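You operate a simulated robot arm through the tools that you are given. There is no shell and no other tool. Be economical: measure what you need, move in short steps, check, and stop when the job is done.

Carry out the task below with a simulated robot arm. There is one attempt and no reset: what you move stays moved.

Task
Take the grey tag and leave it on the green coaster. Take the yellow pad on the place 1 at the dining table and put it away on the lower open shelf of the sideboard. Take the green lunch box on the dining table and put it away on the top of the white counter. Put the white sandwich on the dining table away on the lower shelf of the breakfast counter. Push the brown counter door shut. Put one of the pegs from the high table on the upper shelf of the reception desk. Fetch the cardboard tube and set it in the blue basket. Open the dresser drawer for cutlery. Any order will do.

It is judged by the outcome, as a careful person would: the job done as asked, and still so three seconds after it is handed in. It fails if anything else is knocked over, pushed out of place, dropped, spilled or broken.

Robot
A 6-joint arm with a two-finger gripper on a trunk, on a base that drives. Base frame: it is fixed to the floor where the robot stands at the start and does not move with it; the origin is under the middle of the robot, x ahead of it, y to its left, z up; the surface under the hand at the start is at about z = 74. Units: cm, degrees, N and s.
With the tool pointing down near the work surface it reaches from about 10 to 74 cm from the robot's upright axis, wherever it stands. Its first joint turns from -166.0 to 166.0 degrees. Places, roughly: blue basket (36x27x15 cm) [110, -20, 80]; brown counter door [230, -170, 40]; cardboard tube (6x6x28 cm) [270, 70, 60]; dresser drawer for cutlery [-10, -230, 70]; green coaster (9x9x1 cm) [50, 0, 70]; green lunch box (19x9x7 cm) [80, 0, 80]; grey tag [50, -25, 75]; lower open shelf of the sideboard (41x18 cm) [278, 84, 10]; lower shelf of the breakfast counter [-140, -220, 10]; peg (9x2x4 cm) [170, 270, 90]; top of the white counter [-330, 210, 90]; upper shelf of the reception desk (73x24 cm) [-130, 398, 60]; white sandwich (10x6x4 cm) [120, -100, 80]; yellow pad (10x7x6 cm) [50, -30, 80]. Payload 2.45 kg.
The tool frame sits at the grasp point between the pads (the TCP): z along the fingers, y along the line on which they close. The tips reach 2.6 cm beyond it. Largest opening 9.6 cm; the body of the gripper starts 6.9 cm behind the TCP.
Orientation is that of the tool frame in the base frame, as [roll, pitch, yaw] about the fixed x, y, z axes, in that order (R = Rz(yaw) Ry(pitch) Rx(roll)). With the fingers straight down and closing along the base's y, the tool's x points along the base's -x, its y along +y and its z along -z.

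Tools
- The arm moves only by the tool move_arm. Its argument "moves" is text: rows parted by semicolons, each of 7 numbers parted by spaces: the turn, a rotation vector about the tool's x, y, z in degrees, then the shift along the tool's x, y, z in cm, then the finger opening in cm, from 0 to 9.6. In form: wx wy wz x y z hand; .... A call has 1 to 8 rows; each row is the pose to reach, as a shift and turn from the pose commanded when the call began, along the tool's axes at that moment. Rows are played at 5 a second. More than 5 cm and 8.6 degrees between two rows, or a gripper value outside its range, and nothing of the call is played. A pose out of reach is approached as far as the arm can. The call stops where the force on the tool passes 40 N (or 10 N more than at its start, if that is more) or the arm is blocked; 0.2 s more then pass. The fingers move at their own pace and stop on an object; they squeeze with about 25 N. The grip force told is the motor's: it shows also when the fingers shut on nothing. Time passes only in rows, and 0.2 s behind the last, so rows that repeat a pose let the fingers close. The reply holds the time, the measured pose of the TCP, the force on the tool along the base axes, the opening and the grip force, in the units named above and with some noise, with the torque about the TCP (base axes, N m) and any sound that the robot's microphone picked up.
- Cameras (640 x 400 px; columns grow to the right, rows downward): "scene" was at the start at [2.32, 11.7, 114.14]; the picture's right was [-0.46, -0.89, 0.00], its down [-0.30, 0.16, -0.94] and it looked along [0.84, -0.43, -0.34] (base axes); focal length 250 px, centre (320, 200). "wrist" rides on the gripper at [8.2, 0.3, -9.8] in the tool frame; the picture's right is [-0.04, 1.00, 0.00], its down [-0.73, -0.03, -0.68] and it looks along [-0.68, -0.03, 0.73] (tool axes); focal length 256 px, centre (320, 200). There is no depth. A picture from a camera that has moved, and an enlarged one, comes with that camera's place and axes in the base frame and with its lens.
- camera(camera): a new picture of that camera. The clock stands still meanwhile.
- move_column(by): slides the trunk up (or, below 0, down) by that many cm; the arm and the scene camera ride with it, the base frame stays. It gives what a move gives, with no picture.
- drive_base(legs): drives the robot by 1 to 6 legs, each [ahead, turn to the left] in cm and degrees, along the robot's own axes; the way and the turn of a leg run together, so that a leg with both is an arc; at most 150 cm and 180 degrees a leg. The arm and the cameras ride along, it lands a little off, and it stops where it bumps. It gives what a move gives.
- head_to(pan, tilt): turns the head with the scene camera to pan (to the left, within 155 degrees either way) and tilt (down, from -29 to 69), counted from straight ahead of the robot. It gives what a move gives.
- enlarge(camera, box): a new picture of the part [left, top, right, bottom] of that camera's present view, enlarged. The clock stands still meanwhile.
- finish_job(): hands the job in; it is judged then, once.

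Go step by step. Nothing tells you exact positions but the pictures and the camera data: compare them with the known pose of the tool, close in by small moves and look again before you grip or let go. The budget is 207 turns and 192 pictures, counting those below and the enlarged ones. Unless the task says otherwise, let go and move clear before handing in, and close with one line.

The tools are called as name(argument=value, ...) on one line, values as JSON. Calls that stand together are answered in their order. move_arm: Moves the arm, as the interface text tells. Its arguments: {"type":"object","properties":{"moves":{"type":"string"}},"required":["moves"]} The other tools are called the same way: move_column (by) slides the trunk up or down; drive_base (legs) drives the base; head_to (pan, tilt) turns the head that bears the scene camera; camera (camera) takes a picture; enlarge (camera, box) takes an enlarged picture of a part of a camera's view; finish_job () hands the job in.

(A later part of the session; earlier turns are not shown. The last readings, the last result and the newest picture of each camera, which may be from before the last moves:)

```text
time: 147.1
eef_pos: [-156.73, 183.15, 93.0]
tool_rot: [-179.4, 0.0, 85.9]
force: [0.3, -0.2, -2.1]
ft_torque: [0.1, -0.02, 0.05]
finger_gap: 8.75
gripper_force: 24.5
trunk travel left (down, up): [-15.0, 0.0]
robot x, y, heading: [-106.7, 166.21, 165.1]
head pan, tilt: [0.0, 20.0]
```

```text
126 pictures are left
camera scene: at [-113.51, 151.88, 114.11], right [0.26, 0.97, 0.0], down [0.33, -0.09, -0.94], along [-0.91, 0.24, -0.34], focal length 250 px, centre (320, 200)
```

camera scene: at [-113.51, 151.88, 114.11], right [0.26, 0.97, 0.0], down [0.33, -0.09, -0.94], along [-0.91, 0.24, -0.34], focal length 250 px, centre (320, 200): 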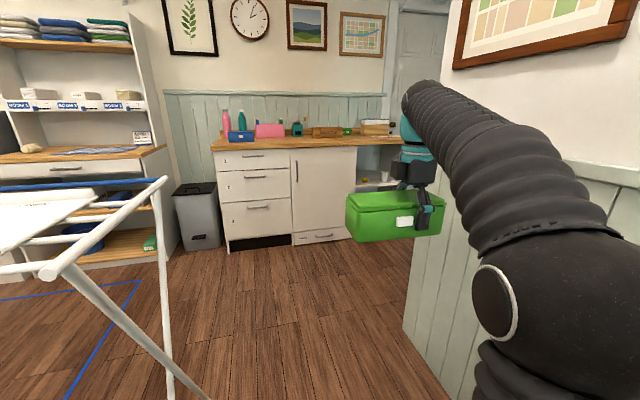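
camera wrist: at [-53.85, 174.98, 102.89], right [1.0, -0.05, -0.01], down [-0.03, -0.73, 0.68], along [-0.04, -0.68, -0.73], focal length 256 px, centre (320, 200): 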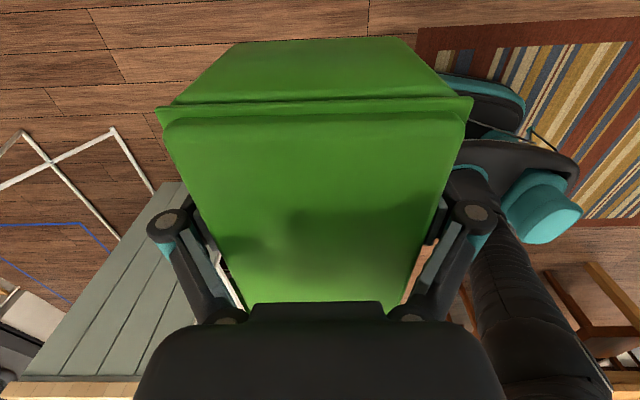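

enlarge(camera="scene", box=[200, 90, 420, 260])

move_arm(moves="0 0 0 1 4 0 7; 0 0 0 2 8 0 7; 0 0 0 2 8 -3 7; 0 0 0 2 8 -6 7; 0 0 0 2 8 -6 7")

drive_base(legs=[[0, 9], [100, 0], [0, -14], [30, 0], [0, 18]])

camera(camera="scene")

```text
2.35 times, centred on (310, 175) of scene
camera zoom: at [-113.51, 151.88, 114.11], right [0.26, 0.97, 0.0], down [0.33, -0.09, -0.94], along [-0.91, 0.24, -0.34], focal length 589 px, centre (344, 259)
```

zoom: 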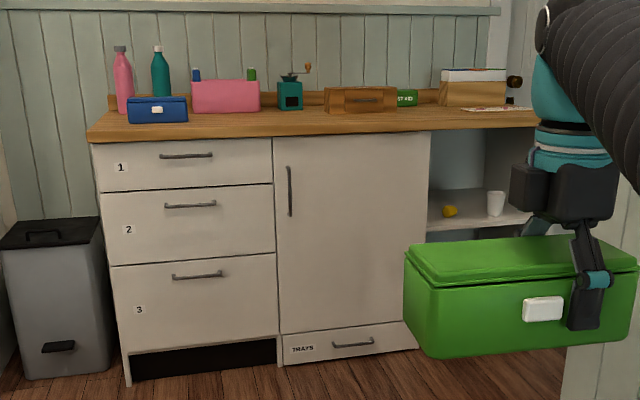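

```text
time: 148.3
eef_pos: [-148.5, 184.68, 99.21]
tool_rot: [-179.3, 0.0, 85.8]
force: [-0.6, -0.4, -2.1]
ft_torque: [0.07, 0.0, 0.03]
finger_gap: 8.78
gripper_force: 25.5
trunk travel left (down, up): [-15.0, 0.0]
robot x, y, heading: [-106.12, 166.55, 164.9]
head pan, tilt: [0.0, 20.0]
```

```text
time: 157.7
eef_pos: [-279.36, 196.37, 99.06]
tool_rot: [-179.4, 0.0, 98.4]
force: [-0.6, -0.3, -2.5]
ft_torque: [0.03, 0.02, -0.02]
finger_gap: 8.76
gripper_force: 24.8
trunk travel left (down, up): [-15.0, 0.0]
robot x, y, heading: [-234.2, 187.55, 177.3]
head pan, tilt: [0.0, 20.0]
```

```text
124 pictures are left
camera scene: at [-238.27, 171.91, 114.11], right [0.04, 1.0, 0.0], down [0.34, -0.01, -0.94], along [-0.94, 0.04, -0.34], focal length 250 px, centre (320, 200)
```

scene: 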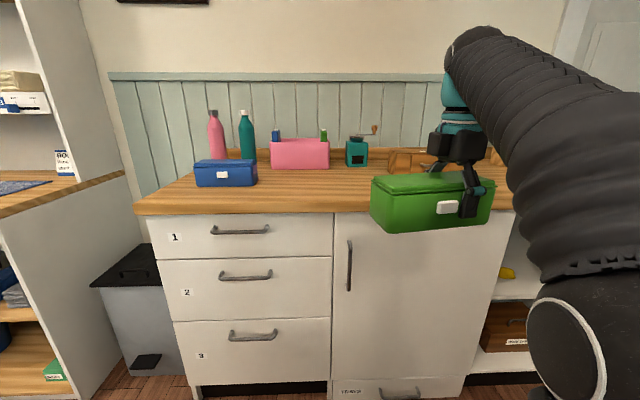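

drive_base(legs=[[32, 0]])

move_arm(moves="0 0 4 0 -2 0 7; 0 0 8 0 -4.5 0 7; 0 0 8 0 -7 1 7; 0 0 8 0 -7 1 7")

camera(camera="scene")

camera(camera="wrist")

```text
time: 159.8
eef_pos: [-311.21, 197.95, 99.13]
tool_rot: [-179.4, 0.0, 98.2]
force: [1.2, -0.1, -2.6]
ft_torque: [0.09, 0.03, -0.01]
finger_gap: 8.74
gripper_force: 24.7
trunk travel left (down, up): [-15.0, 0.0]
robot x, y, heading: [-266.26, 188.9, 177.4]
head pan, tilt: [0.0, 20.0]
```

```text
time: 160.8
eef_pos: [-318.14, 196.83, 98.26]
tool_rot: [-179.3, 0.0, 90.2]
force: [-0.6, 0.6, -1.9]
ft_torque: [0.12, 0.05, 0.0]
finger_gap: 8.76
gripper_force: 25.4
trunk travel left (down, up): [-15.0, 0.0]
robot x, y, heading: [-266.4, 188.61, 177.3]
head pan, tilt: [0.0, 20.0]
```

```text
123 pictures are left
camera scene: at [-270.12, 173.31, 114.11], right [0.04, 1.0, 0.0], down [0.34, -0.02, -0.94], along [-0.94, 0.04, -0.34], focal length 250 px, centre (320, 200)
```

scene: 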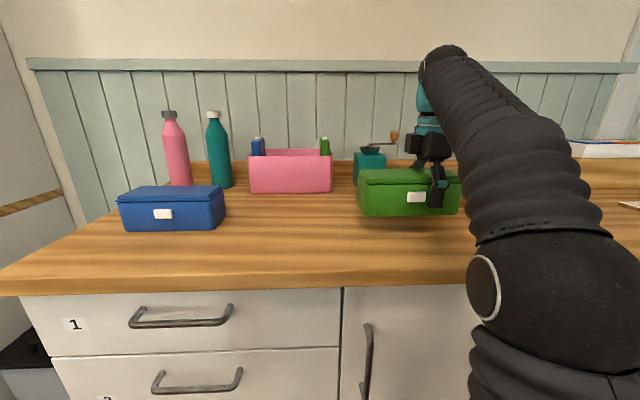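

```text
122 pictures are left
camera wrist: at [-317.7, 205.02, 108.1], right [1.0, -0.04, -0.01], down [-0.02, -0.73, 0.68], along [-0.03, -0.68, -0.73], focal length 256 px, centre (320, 200)
```

wrist: 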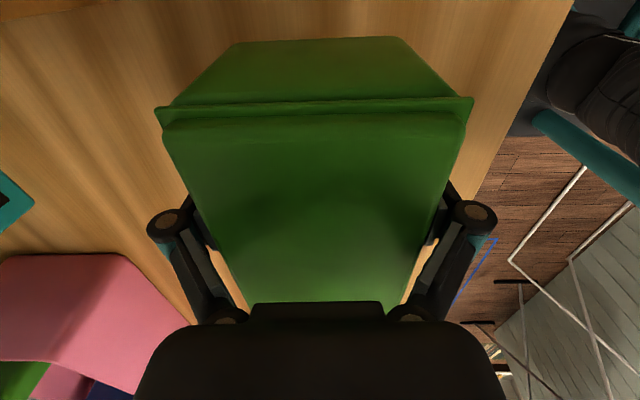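

move_arm(moves="0 0 0 0 0 2 7; 0 0 0 0 0 3.5 7; 0 0 0 0 0 4.2 7; 0 0 0 0 0 4.8 7; 0 0 0 0 0 5.4 7; 0 0 0 0 0 6 7; 0 0 0 0 0 6.6 7")

```text
time: 162.1
eef_pos: [-318.09, 196.87, 93.24]
tool_rot: [-178.6, -0.1, 90.2]
force: [1.0, 0.0, 18.4]
ft_torque: [-0.49, -0.88, -0.03]
finger_gap: 8.84
gripper_force: 24.7
trunk travel left (down, up): [-15.0, 0.0]
robot x, y, heading: [-266.03, 188.48, 177.4]
head pan, tilt: [0.0, 20.0]
stopped in row 6: the force on the tool passed its limit at 46 N (the readings are from after the stop); the commanded pose is now the measured one
```

Contact with the counter top. Releasing and rising.

move_arm(moves="0 0 0 0 0 -.3 8.8; 0 0 0 0 0 -.3 9.6; 0 0 0 0 0 -.3 9.6; 0 0 0 0 0 -2 9.6; 0 0 0 0 0 -4 9.6; 0 0 0 0 0 -7 9.6")

camera(camera="wrist")

camera(camera="scene")

```text
time: 163.5
eef_pos: [-318.01, 196.77, 99.74]
tool_rot: [-178.5, -0.1, 90.2]
force: [1.2, 0.3, -0.1]
ft_torque: [0.01, 0.0, 0.0]
finger_gap: 9.58
gripper_force: 0.1
trunk travel left (down, up): [-15.0, 0.0]
robot x, y, heading: [-266.31, 188.65, 177.4]
head pan, tilt: [0.0, 20.0]
```

```text
121 pictures are left
camera wrist: at [-317.48, 204.85, 109.58], right [1.0, -0.04, -0.03], down [-0.01, -0.73, 0.68], along [-0.04, -0.68, -0.73], focal length 256 px, centre (320, 200)
```

wrist: 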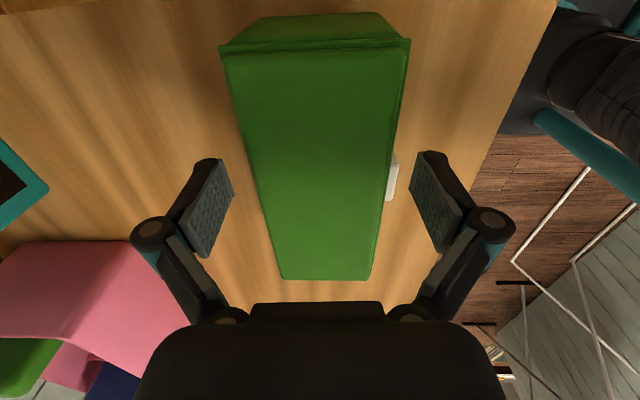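

```text
120 pictures are left
camera scene: at [-270.12, 173.31, 114.11], right [0.04, 1.0, 0.0], down [0.34, -0.02, -0.94], along [-0.94, 0.04, -0.34], focal length 250 px, centre (320, 200)
```

scene: 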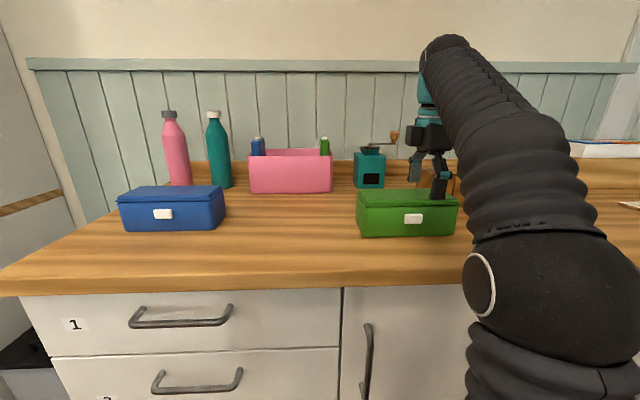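

The lunch box is on the white counter. I'll raise the hand clear, retreat, and go toward the high table for a peg.

move_arm(moves="0 0 0 0 0 -2 9.6; 0 0 0 0 1 -4 9.6; 0 0 0 0 3 -6 9.6; 0 0 0 0 5 -7 9.6; 0 0 0 0 7 -7 9.6; 0 0 0 0 7 -7 9.6")

drive_base(legs=[[-32, 0], [0, -14], [-30, 0], [0, 14], [-95, 0]])

head_to(pan=-100, tilt=20)

camera(camera="scene")

```text
time: 164.9
eef_pos: [-309.98, 196.53, 101.55]
tool_rot: [-178.5, -0.1, 90.2]
force: [0.4, 0.2, 0.0]
ft_torque: [0.01, 0.04, 0.0]
finger_gap: 9.61
gripper_force: 0.0
out of reach, approached as far as the arm can: row 1, 2, 3, 4, 5, 6
trunk travel left (down, up): [-15.0, 0.0]
robot x, y, heading: [-266.04, 188.88, 177.6]
head pan, tilt: [0.0, 20.0]
```

```text
time: 174.9
eef_pos: [-155.39, 181.84, 101.59]
tool_rot: [-178.5, -0.2, 90.8]
force: [0.5, 0.6, -0.2]
ft_torque: [-0.01, -0.01, 0.01]
finger_gap: 9.57
gripper_force: 0.0
trunk travel left (down, up): [-15.0, 0.0]
robot x, y, heading: [-111.49, 174.69, 178.3]
head pan, tilt: [0.0, 20.0]
```

```text
time: 176.7
eef_pos: [-155.34, 181.94, 101.6]
tool_rot: [-178.5, -0.1, 91.0]
force: [0.1, 0.5, -0.1]
ft_torque: [-0.02, 0.02, -0.03]
finger_gap: 9.6
gripper_force: 0.0
trunk travel left (down, up): [-15.0, 0.0]
robot x, y, heading: [-111.36, 174.72, 178.2]
head pan, tilt: [-100.0, 20.0]
```

```text
119 pictures are left
camera scene: at [-103.9, 167.95, 114.11], right [0.98, -0.21, 0.0], down [-0.07, -0.33, -0.94], along [0.19, 0.92, -0.34], focal length 250 px, centre (320, 200)
```

scene: 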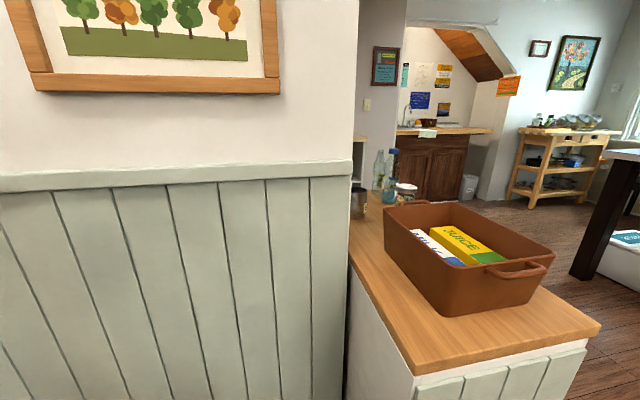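

drive_base(legs=[[0, -17.6], [-78, 0], [0, -100]])

head_to(pan=-20, tilt=15)

camera(camera="scene")

head_to(pan=40, tilt=15)

camera(camera="scene")

```text
time: 186.1
eef_pos: [-10.65, 182.95, 101.47]
tool_rot: [-178.5, -0.1, -27.3]
force: [-0.1, 0.7, -0.8]
ft_torque: [0.01, 0.0, -0.02]
finger_gap: 9.58
gripper_force: 0.0
trunk travel left (down, up): [-15.0, 0.0]
robot x, y, heading: [-37.56, 147.57, 60.3]
head pan, tilt: [-100.0, 20.0]
```

```text
time: 187.6
eef_pos: [-10.63, 183.08, 101.56]
tool_rot: [-178.5, -0.1, -27.3]
force: [0.1, 0.1, 0.5]
ft_torque: [0.01, 0.0, -0.03]
finger_gap: 9.57
gripper_force: 0.1
trunk travel left (down, up): [-15.0, 0.0]
robot x, y, heading: [-37.99, 147.57, 59.9]
head pan, tilt: [-20.0, 15.0]
```

```text
118 pictures are left
camera scene: at [-47.18, 156.4, 114.93], right [0.64, -0.77, 0.0], down [-0.2, -0.17, -0.97], along [0.74, 0.62, -0.26], focal length 250 px, centre (320, 200)
```

scene: 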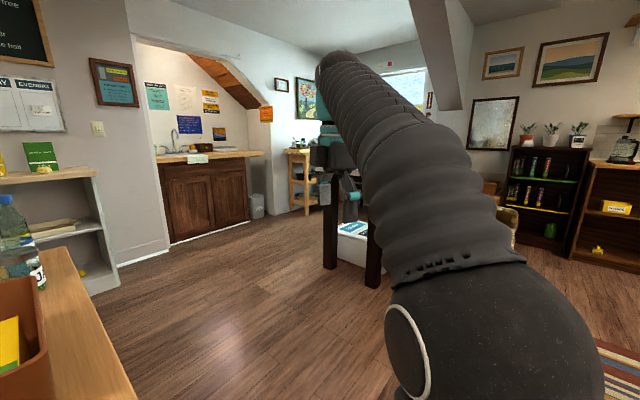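

```text
time: 188.9
eef_pos: [-10.57, 183.13, 101.55]
tool_rot: [-178.6, -0.1, -27.3]
force: [1.0, 0.2, 0.8]
ft_torque: [-0.02, -0.02, 0.02]
finger_gap: 9.62
gripper_force: 0.0
trunk travel left (down, up): [-15.0, 0.0]
robot x, y, heading: [-37.69, 147.96, 60.1]
head pan, tilt: [40.0, 15.0]
```

```text
117 pictures are left
camera scene: at [-55.95, 159.61, 114.93], right [0.99, 0.17, 0.0], down [0.04, -0.26, -0.97], along [-0.17, 0.95, -0.26], focal length 250 px, centre (320, 200)
```

scene: 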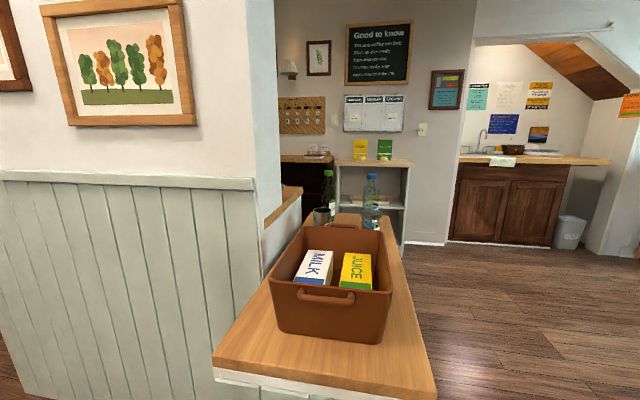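

The high table spans about x 105–270, y 235–300, with the armchair south of it. I'll drive round to its south-east opening to look for the pegs.

drive_base(legs=[[0, -86], [109, 0], [0, 26], [145, 0], [0, 80]])

head_to(pan=40, tilt=20)

camera(camera="scene")

```text
time: 209.7
eef_pos: [216.62, 149.42, 101.54]
tool_rot: [-178.6, 0.0, -4.7]
force: [-1.1, -0.6, 0.1]
ft_torque: [-0.02, -0.02, -0.01]
finger_gap: 9.58
gripper_force: 0.0
trunk travel left (down, up): [-15.0, 0.0]
robot x, y, heading: [205.12, 106.16, 82.5]
head pan, tilt: [40.0, 15.0]
```

```text
time: 210.3
eef_pos: [216.61, 149.57, 101.55]
tool_rot: [-178.5, -0.1, -4.7]
force: [-0.3, -0.6, 0.4]
ft_torque: [0.0, 0.0, 0.07]
finger_gap: 9.6
gripper_force: 0.1
trunk travel left (down, up): [-15.0, 0.0]
robot x, y, heading: [205.04, 106.21, 82.5]
head pan, tilt: [40.0, 20.0]
```

```text
116 pictures are left
camera scene: at [183.8, 110.41, 114.12], right [0.84, 0.54, 0.0], down [0.18, -0.29, -0.94], along [-0.5, 0.79, -0.34], focal length 250 px, centre (320, 200)
```

scene: 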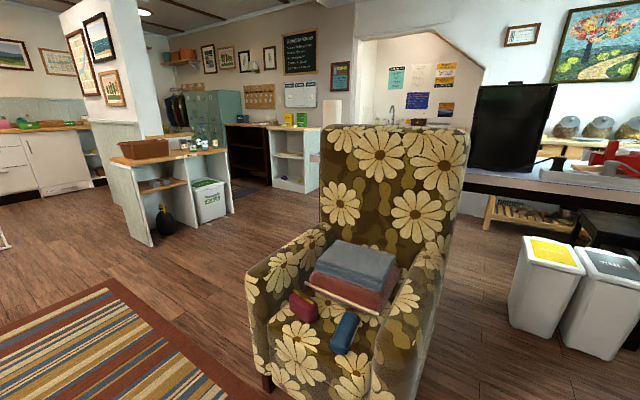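

head_to(pan=10, tilt=15)

camera(camera="scene")

```text
time: 211.3
eef_pos: [216.54, 149.54, 101.61]
tool_rot: [-178.5, 0.0, -4.6]
force: [0.2, 0.1, -0.4]
ft_torque: [-0.04, 0.05, -0.02]
finger_gap: 9.6
gripper_force: 0.1
trunk travel left (down, up): [-15.0, 0.0]
robot x, y, heading: [205.21, 106.27, 82.3]
head pan, tilt: [10.0, 15.0]
```

```text
115 pictures are left
camera scene: at [188.38, 111.88, 114.93], right [1.0, 0.04, 0.0], down [0.01, -0.26, -0.97], along [-0.04, 0.96, -0.26], focal length 250 px, centre (320, 200)
```

scene: 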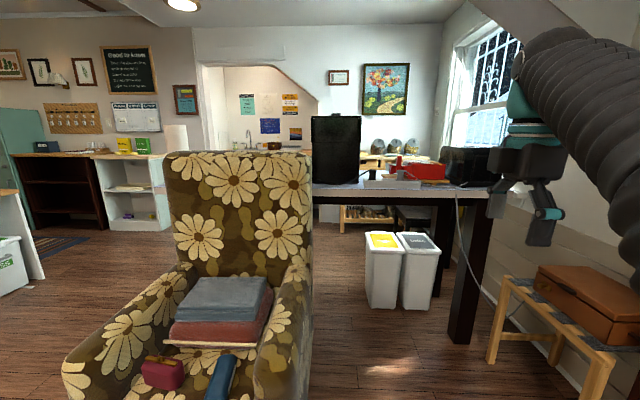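

The pegs must be on the north half of the table, behind the armchair. I'll go round by the west and north side.

drive_base(legs=[[0, 98], [142, 0], [0, -90], [145, 0], [95, 0], [0, -60]])

head_to(pan=-40, tilt=25)

camera(camera="scene")

head_to(pan=20, tilt=25)

camera(camera="scene")

```text
time: 240.7
eef_pos: [97.74, 364.92, 101.64]
tool_rot: [-178.5, 0.0, -57.1]
force: [0.7, 0.8, -0.4]
ft_torque: [0.01, 0.0, -0.02]
finger_gap: 9.61
gripper_force: 0.0
trunk travel left (down, up): [-15.0, 0.0]
robot x, y, heading: [56.9, 348.1, 30.2]
head pan, tilt: [10.0, 15.0]
```

```text
time: 241.8
eef_pos: [97.77, 364.86, 101.54]
tool_rot: [-178.6, -0.2, -57.1]
force: [0.1, -0.8, -0.5]
ft_torque: [0.02, 0.02, 0.0]
finger_gap: 9.58
gripper_force: 0.1
trunk travel left (down, up): [-15.0, 0.0]
robot x, y, heading: [56.7, 347.99, 30.3]
head pan, tilt: [-40.0, 25.0]
```

```text
114 pictures are left
camera scene: at [52.68, 356.83, 113.31], right [-0.17, -0.99, 0.0], down [-0.42, 0.07, -0.91], along [0.89, -0.16, -0.42], focal length 250 px, centre (320, 200)
```

scene: 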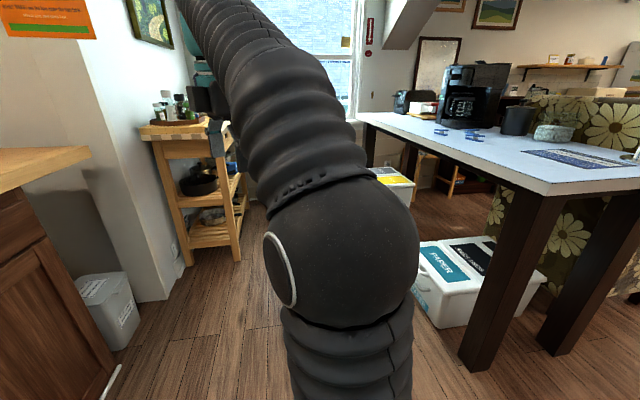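

```text
time: 243.2
eef_pos: [97.78, 364.83, 101.54]
tool_rot: [-178.4, -0.1, -57.2]
force: [-0.5, 0.1, 0.3]
ft_torque: [0.0, 0.0, 0.02]
finger_gap: 9.59
gripper_force: 0.2
trunk travel left (down, up): [-15.0, 0.0]
robot x, y, heading: [56.8, 347.51, 30.1]
head pan, tilt: [20.0, 25.0]
```

```text
113 pictures are left
camera scene: at [49.52, 365.47, 113.3], right [0.77, -0.64, 0.0], down [-0.27, -0.32, -0.91], along [0.58, 0.69, -0.42], focal length 250 px, centre (320, 200)
```

scene: 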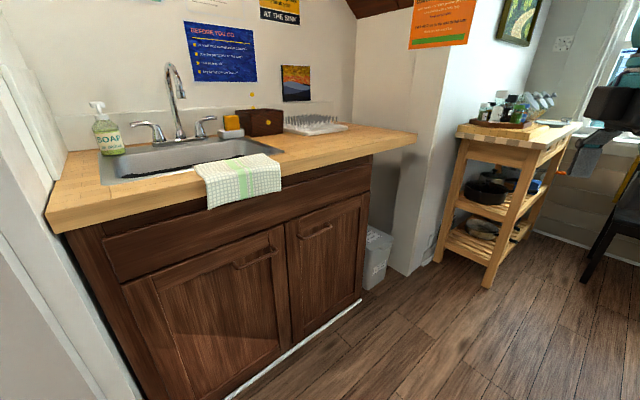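

Blue pegs lie on the table around [164,259] and [174,270], reachable from the north side. Driving there.

drive_base(legs=[[0, -37], [108, 0], [0, -75]])

head_to(pan=15, tilt=35)

camera(camera="scene")

camera(camera="wrist")

```text
time: 253.7
eef_pos: [163.11, 288.71, 101.59]
tool_rot: [-178.5, -0.1, -170.5]
force: [0.3, -0.2, 0.4]
ft_torque: [0.02, 0.02, 0.01]
finger_gap: 9.58
gripper_force: 0.1
trunk travel left (down, up): [-15.0, 0.0]
robot x, y, heading: [163.89, 333.1, -83.2]
head pan, tilt: [20.0, 25.0]
```

```text
time: 254.4
eef_pos: [163.07, 288.71, 101.52]
tool_rot: [-178.5, -0.1, -170.6]
force: [0.4, 0.5, -0.1]
ft_torque: [0.05, 0.04, 0.01]
finger_gap: 9.59
gripper_force: 0.1
trunk travel left (down, up): [-15.0, 0.0]
robot x, y, heading: [163.33, 332.93, -83.3]
head pan, tilt: [15.0, 35.0]
```

```text
112 pictures are left
camera scene: at [181.81, 333.01, 111.73], right [-0.93, -0.37, 0.0], down [-0.21, 0.53, -0.82], along [0.3, -0.76, -0.57], focal length 250 px, centre (320, 200)
```

scene: 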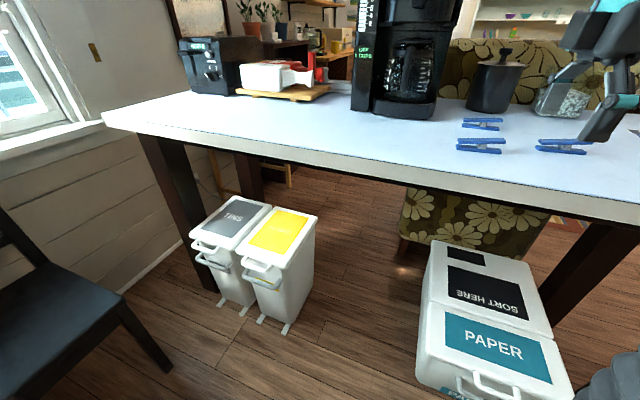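

```text
111 pictures are left
camera wrist: at [154.88, 287.95, 111.4], right [-0.13, 0.99, -0.03], down [0.73, 0.11, 0.68], along [0.68, 0.07, -0.73], focal length 256 px, centre (320, 200)
```

wrist: 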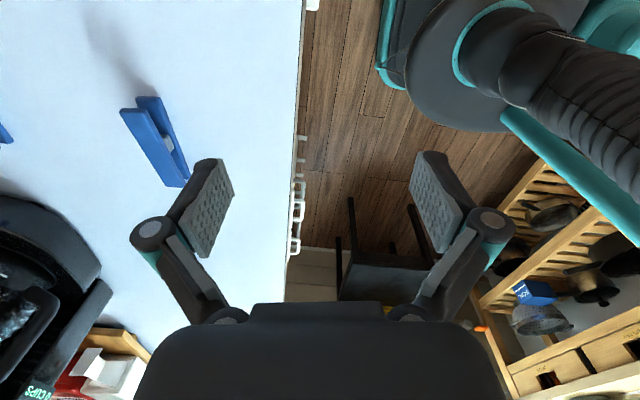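

Three blue pegs lie on the table; the nearest is around [168,275], long axis about 20° from x. I'll bring the hand over it, aligned, then tilt it.

move_arm(moves="0 0 -5 -1 -4.5 0 9.6; 0 0 -10.6 -2 -9 0 9.6; 0 0 -10.6 -3.1 -13.5 0 9.6; 0 0 -10.6 -3.1 -14.4 0 9.6; 0 0 -10.6 -3.1 -14.4 0 9.6")

move_arm(moves="0 8 0 0 0 0 9.6; 0 16 0 0 0 0 9.6; 0 24 0 0 0 0 9.6; 0 32 0 0 0 0 9.6; 0 40 0 0 0 0 9.6; 0 45 0 0 0 0 9.6; 0 45 0 0 0 0 9.6")

camera(camera="wrist")

```text
time: 255.6
eef_pos: [168.28, 276.86, 98.25]
tool_rot: [-178.2, -0.4, -159.9]
force: [0.4, 0.1, 0.1]
ft_torque: [0.0, 0.0, -0.01]
finger_gap: 9.62
gripper_force: 0.0
out of reach, approached as far as the arm can: row 1, 2, 3, 4, 5
trunk travel left (down, up): [-15.0, 0.0]
robot x, y, heading: [163.44, 333.33, -83.1]
head pan, tilt: [15.0, 35.0]
```

```text
time: 257.2
eef_pos: [168.33, 276.95, 98.41]
tool_rot: [-177.9, -45.5, -161.5]
force: [0.2, -0.3, 0.0]
ft_torque: [0.01, 0.01, 0.0]
finger_gap: 9.61
gripper_force: 0.0
trunk travel left (down, up): [-15.0, 0.0]
robot x, y, heading: [163.67, 333.56, -83.4]
head pan, tilt: [15.0, 35.0]
```

```text
110 pictures are left
camera wrist: at [169.26, 278.11, 111.09], right [-0.32, 0.95, -0.05], down [0.95, 0.31, -0.05], along [-0.03, -0.07, -1.0], focal length 256 px, centre (320, 200)
```

wrist: 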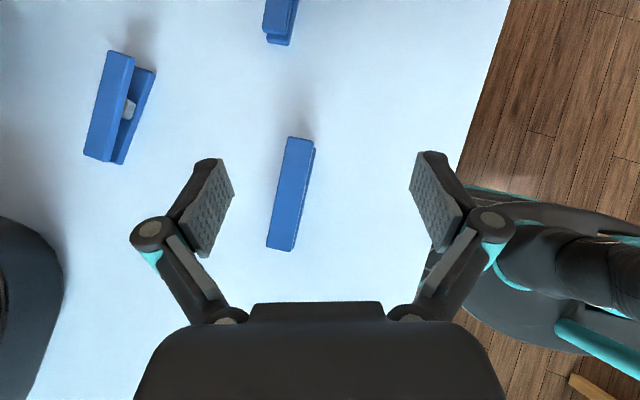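

move_arm(moves="-3 0 3 -.8 -1.2 .8 9.6; -6.1 0 6.1 -1.6 -2.3 1.6 9.6; -6.1 0 6.1 -2 -2.3 2 9.6; -6.1 0 6.1 -2 -2.3 2 9.6")

camera(camera="wrist")

enlarge(camera="scene", box=[420, 60, 640, 200])

```text
time: 258.2
eef_pos: [169.1, 274.79, 95.52]
tool_rot: [-177.8, -45.1, -169.9]
force: [0.8, 0.7, 0.9]
ft_torque: [0.04, 0.03, 0.0]
finger_gap: 9.61
gripper_force: 0.1
trunk travel left (down, up): [-15.0, 0.0]
robot x, y, heading: [163.56, 333.52, -83.4]
head pan, tilt: [15.0, 35.0]
```

```text
109 pictures are left
camera wrist: at [170.18, 275.74, 108.28], right [-0.17, 0.98, -0.05], down [0.98, 0.17, -0.04], along [-0.03, -0.06, -1.0], focal length 256 px, centre (320, 200)
```

wrist: 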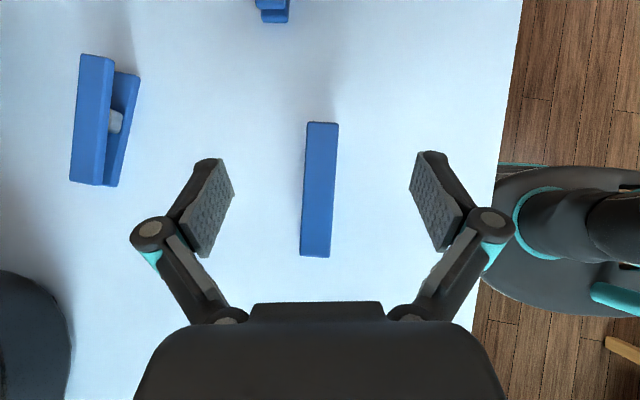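

```text
2.86 times, centred on (530, 130) of scene
camera zoom: at [181.82, 333.01, 111.73], right [-0.93, -0.37, 0.0], down [-0.21, 0.53, -0.82], along [0.3, -0.76, -0.57], focal length 715 px, centre (-280, 400)
```

zoom: 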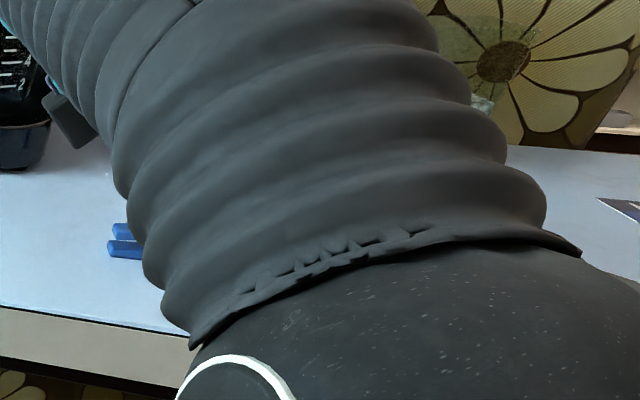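

move_arm(moves="0 0 0 -.6 0 .6 9.6; 0 0 0 -1.1 0 1.1 9.6; 0 0 0 -1.5 0 1.5 9.6; 0 0 0 -1.5 0 1.5 6; 0 0 0 -1.5 0 1.5 3; 0 0 0 -1.5 0 1.5 1; 0 0 0 -1.5 0 1.5 1")

camera(camera="wrist")

```text
time: 259.8
eef_pos: [169.21, 274.77, 93.43]
tool_rot: [-177.9, -45.1, -169.9]
force: [0.2, -0.6, 0.2]
ft_torque: [0.02, 0.02, 0.01]
finger_gap: 1.86
gripper_force: 25.4
trunk travel left (down, up): [-15.0, 0.0]
robot x, y, heading: [163.53, 333.27, -83.4]
head pan, tilt: [15.0, 35.0]
```

```text
107 pictures are left
camera wrist: at [170.27, 275.62, 106.2], right [-0.17, 0.98, -0.05], down [0.98, 0.17, -0.04], along [-0.03, -0.06, -1.0], focal length 256 px, centre (320, 200)
```

wrist: 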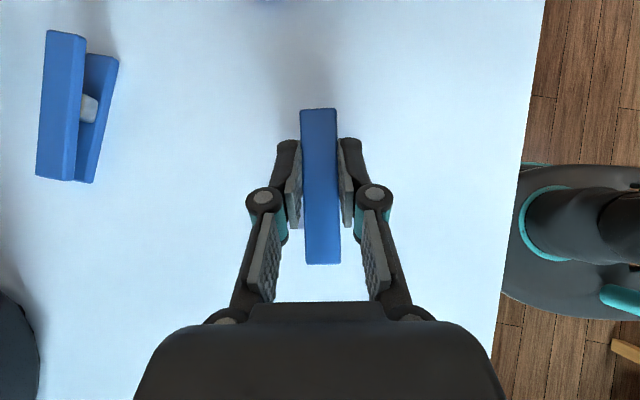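

Peg gripped. Lifting, backing off and heading to the reception desk.

move_arm(moves="0 0 0 2 0 -2 1; 0 0 0 5 0 -5 1; 0 0 0 7 0 -7 1; 0 0 0 7 0 -7 1")

drive_base(legs=[[-12, 0], [0, -97], [125, 0]])

head_to(pan=15, tilt=20)

camera(camera="scene")

camera(camera="wrist")

```text
time: 260.8
eef_pos: [169.44, 275.07, 103.31]
tool_rot: [-177.7, -45.1, -169.9]
force: [0.9, -0.4, -1.1]
ft_torque: [-0.01, 0.01, 0.01]
finger_gap: 1.87
gripper_force: 25.0
trunk travel left (down, up): [-15.0, 0.0]
robot x, y, heading: [164.04, 332.97, -83.2]
head pan, tilt: [15.0, 35.0]
```

```text
time: 272.1
eef_pos: [-21.52, 346.86, 103.32]
tool_rot: [-177.8, -45.1, 92.8]
force: [0.6, 0.4, -0.7]
ft_torque: [-0.02, 0.02, -0.03]
finger_gap: 1.85
gripper_force: 24.9
trunk travel left (down, up): [-15.0, 0.0]
robot x, y, heading: [37.18, 345.26, 179.7]
head pan, tilt: [15.0, 35.0]
```

```text
time: 272.8
eef_pos: [-21.58, 346.87, 103.31]
tool_rot: [-177.8, -45.0, 92.9]
force: [-0.2, -0.2, -0.1]
ft_torque: [-0.03, 0.01, 0.02]
finger_gap: 1.87
gripper_force: 25.2
trunk travel left (down, up): [-15.0, 0.0]
robot x, y, heading: [36.91, 345.18, 179.5]
head pan, tilt: [15.0, 20.0]
```

```text
106 pictures are left
camera scene: at [33.97, 327.29, 114.1], right [-0.25, 0.97, 0.0], down [0.33, 0.09, -0.94], along [-0.91, -0.24, -0.34], focal length 250 px, centre (320, 200)
```

scene: 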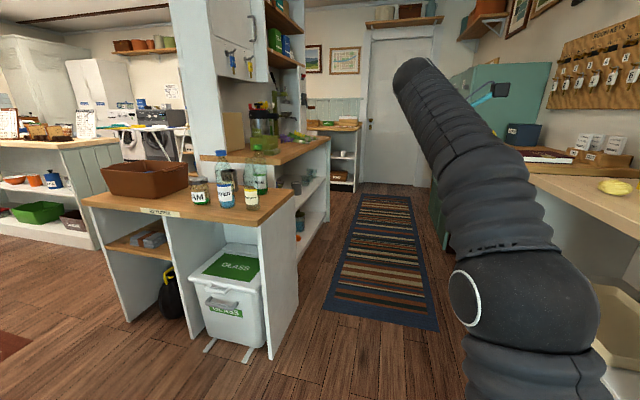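

```text
105 pictures are left
camera wrist: at [-20.84, 345.73, 116.02], right [1.0, 0.05, -0.06], down [0.05, -1.0, -0.04], along [-0.06, 0.04, -1.0], focal length 256 px, centre (320, 200)
```

wrist: 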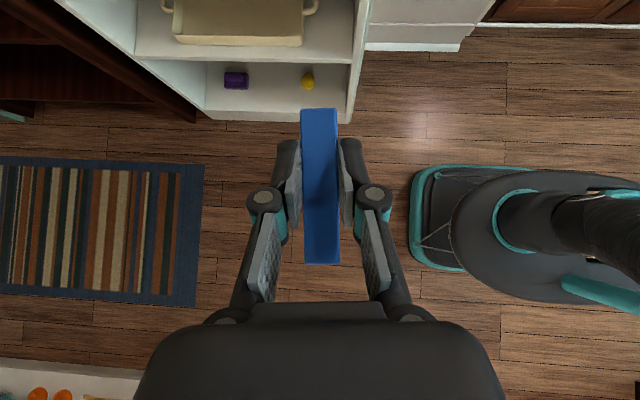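

drive_base(legs=[[0, 7.6], [120, 0], [38, 0], [0, -97]])

head_to(pan=25, tilt=35)

camera(camera="scene")

camera(camera="wrist")

```text
time: 285.8
eef_pos: [-121.53, 382.01, 103.3]
tool_rot: [-177.7, -45.0, 3.7]
force: [-0.3, -0.1, 0.2]
ft_torque: [-0.01, 0.03, 0.03]
finger_gap: 1.86
gripper_force: 24.8
trunk travel left (down, up): [-15.0, 0.0]
robot x, y, heading: [-122.03, 323.29, 90.5]
head pan, tilt: [15.0, 20.0]
```

```text
time: 286.5
eef_pos: [-121.57, 381.99, 103.35]
tool_rot: [-177.7, -45.2, 3.7]
force: [-0.3, 0.3, 0.6]
ft_torque: [0.0, 0.0, 0.02]
finger_gap: 1.88
gripper_force: 24.9
trunk travel left (down, up): [-15.0, 0.0]
robot x, y, heading: [-121.99, 323.67, 90.5]
head pan, tilt: [25.0, 35.0]
```

```text
104 pictures are left
camera scene: at [-141.63, 325.26, 111.73], right [0.9, 0.43, 0.0], down [0.25, -0.52, -0.82], along [-0.35, 0.74, -0.57], focal length 250 px, centre (320, 200)
```

scene: 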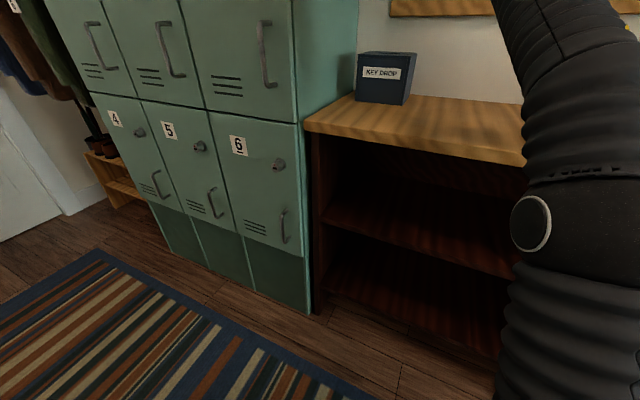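

```text
103 pictures are left
camera wrist: at [-122.68, 381.23, 116.02], right [0.06, -1.0, -0.06], down [-1.0, -0.06, -0.04], along [0.04, 0.06, -1.0], focal length 256 px, centre (320, 200)
```

wrist: 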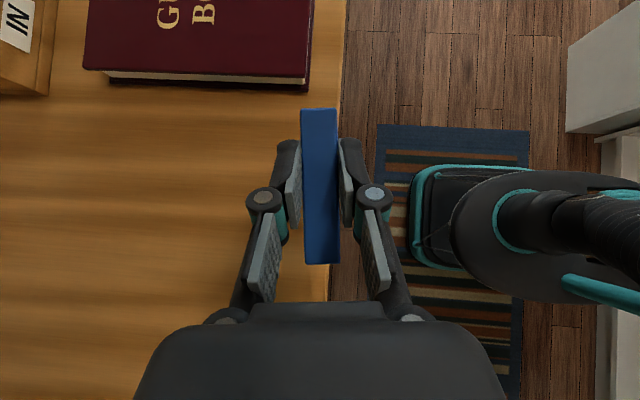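

The reception desk is the dark one with an open front; its upper shelf is at z≈60 and the desk front at y≈381. I'll turn the hand toward it while retracting, then lower.

move_arm(moves="6 0 -6 0 1.75 0 1; 12 0 -12 0 3.5 0 1; 18 0 -18 0 5.25 0 1; 24 0 -24 0 7 0 1; 30 0 -30 0 8.75 0 1; 36 0 -36 0 10.5 0 1; 42 0 -42 0 12.25 0 1; 48 0 -48 -.6 14 -.6 1")

move_arm(moves="1.5 0 -1.5 -3.4 0 3.4 1; 3 0 -3 -6.8 0 6.8 1; 3 0 -3 -10.2 0 10.2 1; 3 0 -3 -13.6 0 13.6 1; 3 0 -3 -17 0 17 1; 3 0 -3 -20 0 20 1; 3 0 -3 -23 0 23 1;3 0 -3 -25 0 25 1")

camera(camera="wrist")

camera(camera="scene")

```text
time: 288.3
eef_pos: [-121.21, 367.89, 102.79]
tool_rot: [-179.4, -46.6, 72.8]
force: [0.3, -0.5, -0.2]
ft_torque: [-0.02, -0.03, -0.01]
finger_gap: 1.86
gripper_force: 25.3
trunk travel left (down, up): [-15.0, 0.0]
robot x, y, heading: [-122.09, 323.42, 90.4]
head pan, tilt: [25.0, 35.0]
```

```text
time: 290.1
eef_pos: [-121.21, 368.86, 67.54]
tool_rot: [-179.4, -46.6, 77.2]
force: [-0.3, -0.6, 0.1]
ft_torque: [0.0, 0.02, 0.0]
finger_gap: 1.86
gripper_force: 25.2
trunk travel left (down, up): [-15.0, 0.0]
robot x, y, heading: [-122.2, 323.53, 90.6]
head pan, tilt: [25.0, 35.0]
```

```text
102 pictures are left
camera wrist: at [-121.13, 367.3, 80.28], right [0.97, -0.24, -0.03], down [-0.25, -0.97, -0.07], along [-0.02, 0.07, -1.0], focal length 256 px, centre (320, 200)
```

wrist: 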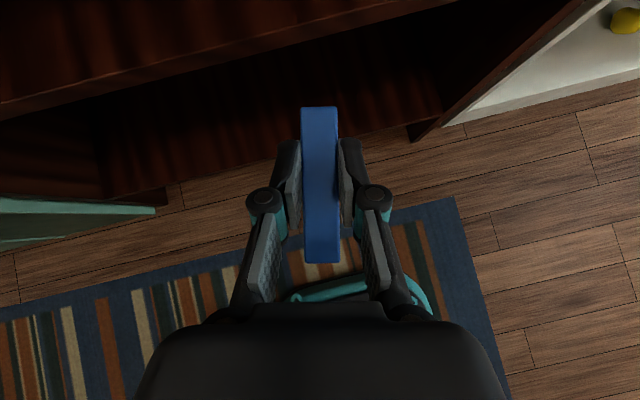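

```text
101 pictures are left
camera scene: at [-141.63, 325.23, 111.73], right [0.9, 0.43, 0.0], down [0.25, -0.52, -0.82], along [-0.35, 0.74, -0.57], focal length 250 px, centre (320, 200)
```

scene: 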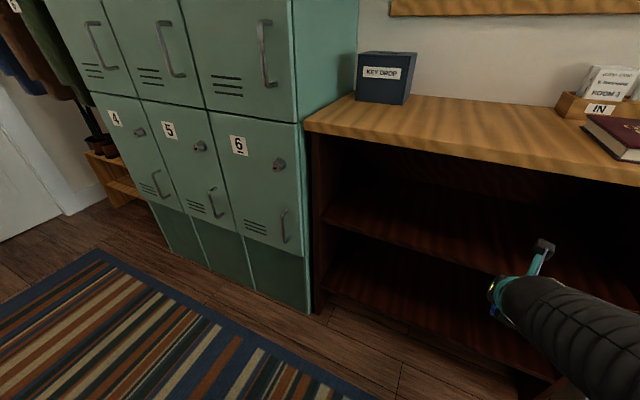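

move_arm(moves="0 0 0 3.2 -.6 3.2 1; 0 0 0 6.4 -1.2 6.4 1; 0 0 0 9.6 -1.8 9.6 1; 0 0 0 12.4 -2.5 12.4 1; 0 0 0 12.4 -2.5 12.4 1")

camera(camera="wrist")

camera(camera="scene")

```text
time: 291.3
eef_pos: [-119.64, 386.57, 67.87]
tool_rot: [-179.5, -46.5, 77.2]
force: [0.4, 0.4, -0.6]
ft_torque: [0.02, -0.02, 0.02]
finger_gap: 1.83
gripper_force: 24.2
trunk travel left (down, up): [-15.0, 0.0]
robot x, y, heading: [-121.7, 323.39, 90.3]
head pan, tilt: [25.0, 35.0]
```

```text
100 pictures are left
camera wrist: at [-119.61, 385.12, 80.7], right [0.97, -0.24, -0.03], down [-0.25, -0.97, -0.06], along [-0.02, 0.07, -1.0], focal length 256 px, centre (320, 200)
```

wrist: 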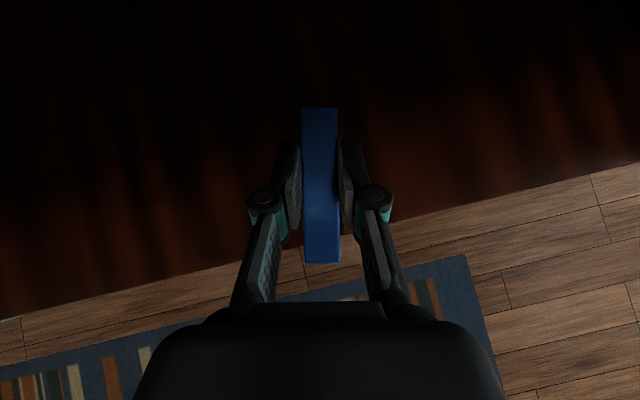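

```text
99 pictures are left
camera scene: at [-141.63, 325.24, 111.73], right [0.9, 0.43, 0.0], down [0.25, -0.52, -0.82], along [-0.35, 0.74, -0.57], focal length 250 px, centre (320, 200)
```

scene: 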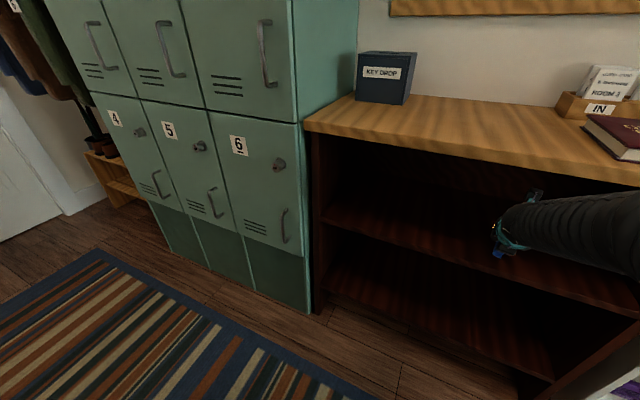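

move_arm(moves="0 0 0 2 -.3 2 1; 0 0 0 4.5 -.7 4.5 1; 0 0 0 4.5 -.7 4.5 1")

move_arm(moves="0 0 0 -1 0 1 1; 0 0 0 -1.8 0 1.8 1; 0 0 0 -2.3 0 2.3 1; 0 0 0 -2.8 0 2.8 1; 0 0 0 -2.8 0 2.8 1")

camera(camera="wrist")

camera(camera="scene")

```text
time: 292.1
eef_pos: [-118.92, 393.05, 68.35]
tool_rot: [-179.6, -46.6, 77.1]
force: [-0.2, 0.2, -0.3]
ft_torque: [0.03, -0.03, -0.02]
finger_gap: 1.85
gripper_force: 25.1
trunk travel left (down, up): [-15.0, 0.0]
robot x, y, heading: [-122.37, 323.41, 90.6]
head pan, tilt: [25.0, 35.0]
```

```text
time: 293.3
eef_pos: [-118.89, 392.97, 64.2]
tool_rot: [-179.5, -46.5, 77.1]
force: [-0.2, 0.0, -0.1]
ft_torque: [0.02, 0.01, -0.03]
finger_gap: 1.83
gripper_force: 24.8
trunk travel left (down, up): [-15.0, 0.0]
robot x, y, heading: [-122.17, 323.26, 90.4]
head pan, tilt: [25.0, 35.0]
```

```text
98 pictures are left
camera wrist: at [-118.9, 391.5, 76.9], right [0.97, -0.24, -0.03], down [-0.25, -0.97, -0.06], along [-0.02, 0.07, -1.0], focal length 256 px, centre (320, 200)
```

wrist: 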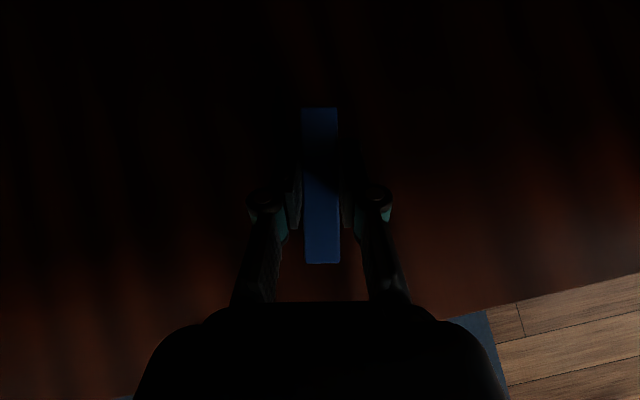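

```text
97 pictures are left
camera scene: at [-141.63, 325.25, 111.73], right [0.9, 0.43, 0.0], down [0.25, -0.52, -0.82], along [-0.35, 0.74, -0.57], focal length 250 px, centre (320, 200)
```

scene: 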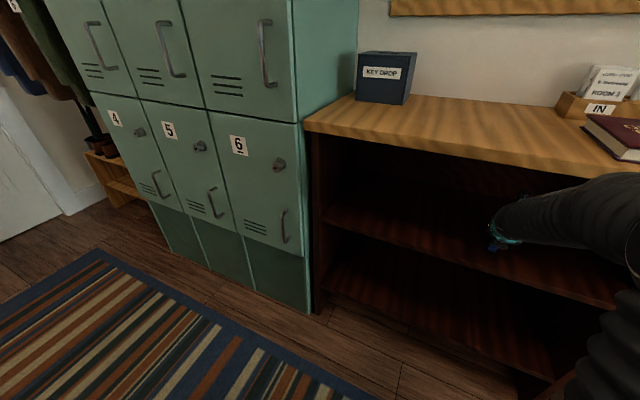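

Well inside the shelf; lowering gently to contact.

move_arm(moves="0 0 0 -.3 0 .3 1; 0 0 0 -.6 0 .6 1; 0 0 0 -.9 0 .9 1; 0 0 0 -1.2 0 1.2 1")

```text
time: 294.3
eef_pos: [-119.02, 393.07, 63.09]
tool_rot: [-179.4, -47.0, 76.9]
force: [0.6, -0.4, 31.1]
ft_torque: [0.5, -0.19, 0.0]
finger_gap: 1.89
gripper_force: 24.9
trunk travel left (down, up): [-15.0, 0.0]
robot x, y, heading: [-122.2, 323.42, 90.6]
head pan, tilt: [25.0, 35.0]
```

move_arm(moves="0 0 0 .2 0 -.2 1; 0 0 0 .2 0 -.2 3; 0 0 0 .2 0 -.2 5; 0 0 0 .2 0 -.2 5; 0 0 0 .2 0 -3 5; 0 0 0 -1 0 -6 5; 0 0 0 -4 0.6 -9 5; 0 0 0 -7 1.2 -12 5")

camera(camera="wrist")

```text
time: 296.1
eef_pos: [-120.53, 379.75, 65.63]
tool_rot: [-179.6, -46.5, 77.1]
force: [-0.1, -0.2, -0.2]
ft_torque: [0.02, 0.01, 0.01]
finger_gap: 5.03
gripper_force: 0.0
trunk travel left (down, up): [-15.0, 0.0]
robot x, y, heading: [-122.24, 323.36, 90.5]
head pan, tilt: [25.0, 35.0]
```

```text
96 pictures are left
camera wrist: at [-120.53, 378.22, 78.29], right [0.97, -0.24, -0.03], down [-0.25, -0.97, -0.06], along [-0.02, 0.07, -1.0], focal length 256 px, centre (320, 200)
```

wrist: 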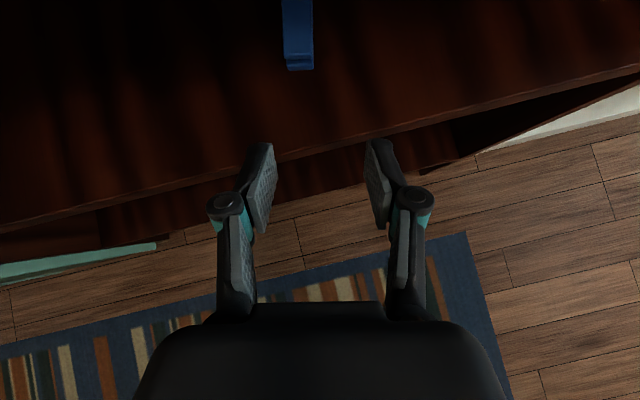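

The peg lies on the shelf. Now I'll retract and drive around to the south end of the dining table for the sandwich.

move_arm(moves="0 0 0 -3 .5 -3 5; 0 0 0 -6.5 1 -6.5 5; 0 0 0 -9.5 1 -9.5 5; 0 0 0 -6 1 -13 5; 0 0 0 -3 1 -16 5; 0 0 0 0 1 -19 5; 0 0 0 3.4 1 -22.4 5; 0 0 0 6.8 1 -25.8 5")

move_arm(moves="0 0 0 3 0 -3 5; 0 0 0 6 0 -6 5; 0 0 0 8 0 -8 5; 0 0 0 8 0 -8 5")

drive_base(legs=[[0, -88], [145, 0], [0, -107], [150, 0], [85, 0], [0, 0]])

head_to(pan=0, tilt=20)

camera(camera="scene")

```text
time: 297.9
eef_pos: [-122.41, 365.82, 88.73]
tool_rot: [-179.5, -46.4, 77.1]
force: [-0.4, -0.4, 0.7]
ft_torque: [-0.03, 0.03, -0.03]
finger_gap: 5.02
gripper_force: 0.0
out of reach, approached as far as the arm can: row 3
trunk travel left (down, up): [-15.0, 0.0]
robot x, y, heading: [-122.37, 323.29, 90.5]
head pan, tilt: [25.0, 35.0]
```

```text
time: 298.9
eef_pos: [-122.52, 365.25, 99.97]
tool_rot: [-179.6, -46.5, 77.1]
force: [0.6, 0.5, -0.5]
ft_torque: [0.02, 0.03, 0.01]
finger_gap: 4.99
gripper_force: 0.1
trunk travel left (down, up): [-15.0, 0.0]
robot x, y, heading: [-122.35, 323.41, 90.4]
head pan, tilt: [25.0, 35.0]
```

```text
time: 325.9
eef_pos: [-49.02, 58.82, 99.94]
tool_rot: [-179.5, -46.5, -118.2]
force: [0.4, 0.6, 0.2]
ft_torque: [-0.01, -0.02, -0.02]
finger_gap: 5.02
gripper_force: 0.0
trunk travel left (down, up): [-15.0, 0.0]
robot x, y, heading: [-37.88, 98.9, -104.6]
head pan, tilt: [25.0, 35.0]
```

```text
time: 326.8
eef_pos: [-48.84, 58.74, 99.83]
tool_rot: [-179.4, -46.4, -118.3]
force: [0.1, -0.5, 0.5]
ft_torque: [-0.05, -0.01, 0.02]
finger_gap: 4.99
gripper_force: 0.1
trunk travel left (down, up): [-15.0, 0.0]
robot x, y, heading: [-38.47, 99.08, -104.7]
head pan, tilt: [0.0, 20.0]
```

```text
95 pictures are left
camera scene: at [-23.91, 92.13, 114.11], right [-0.97, 0.25, 0.0], down [0.09, 0.33, -0.94], along [-0.24, -0.91, -0.34], focal length 250 px, centre (320, 200)
```

scene: 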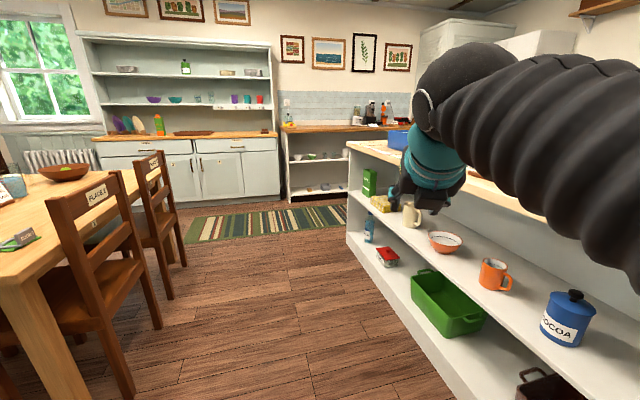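

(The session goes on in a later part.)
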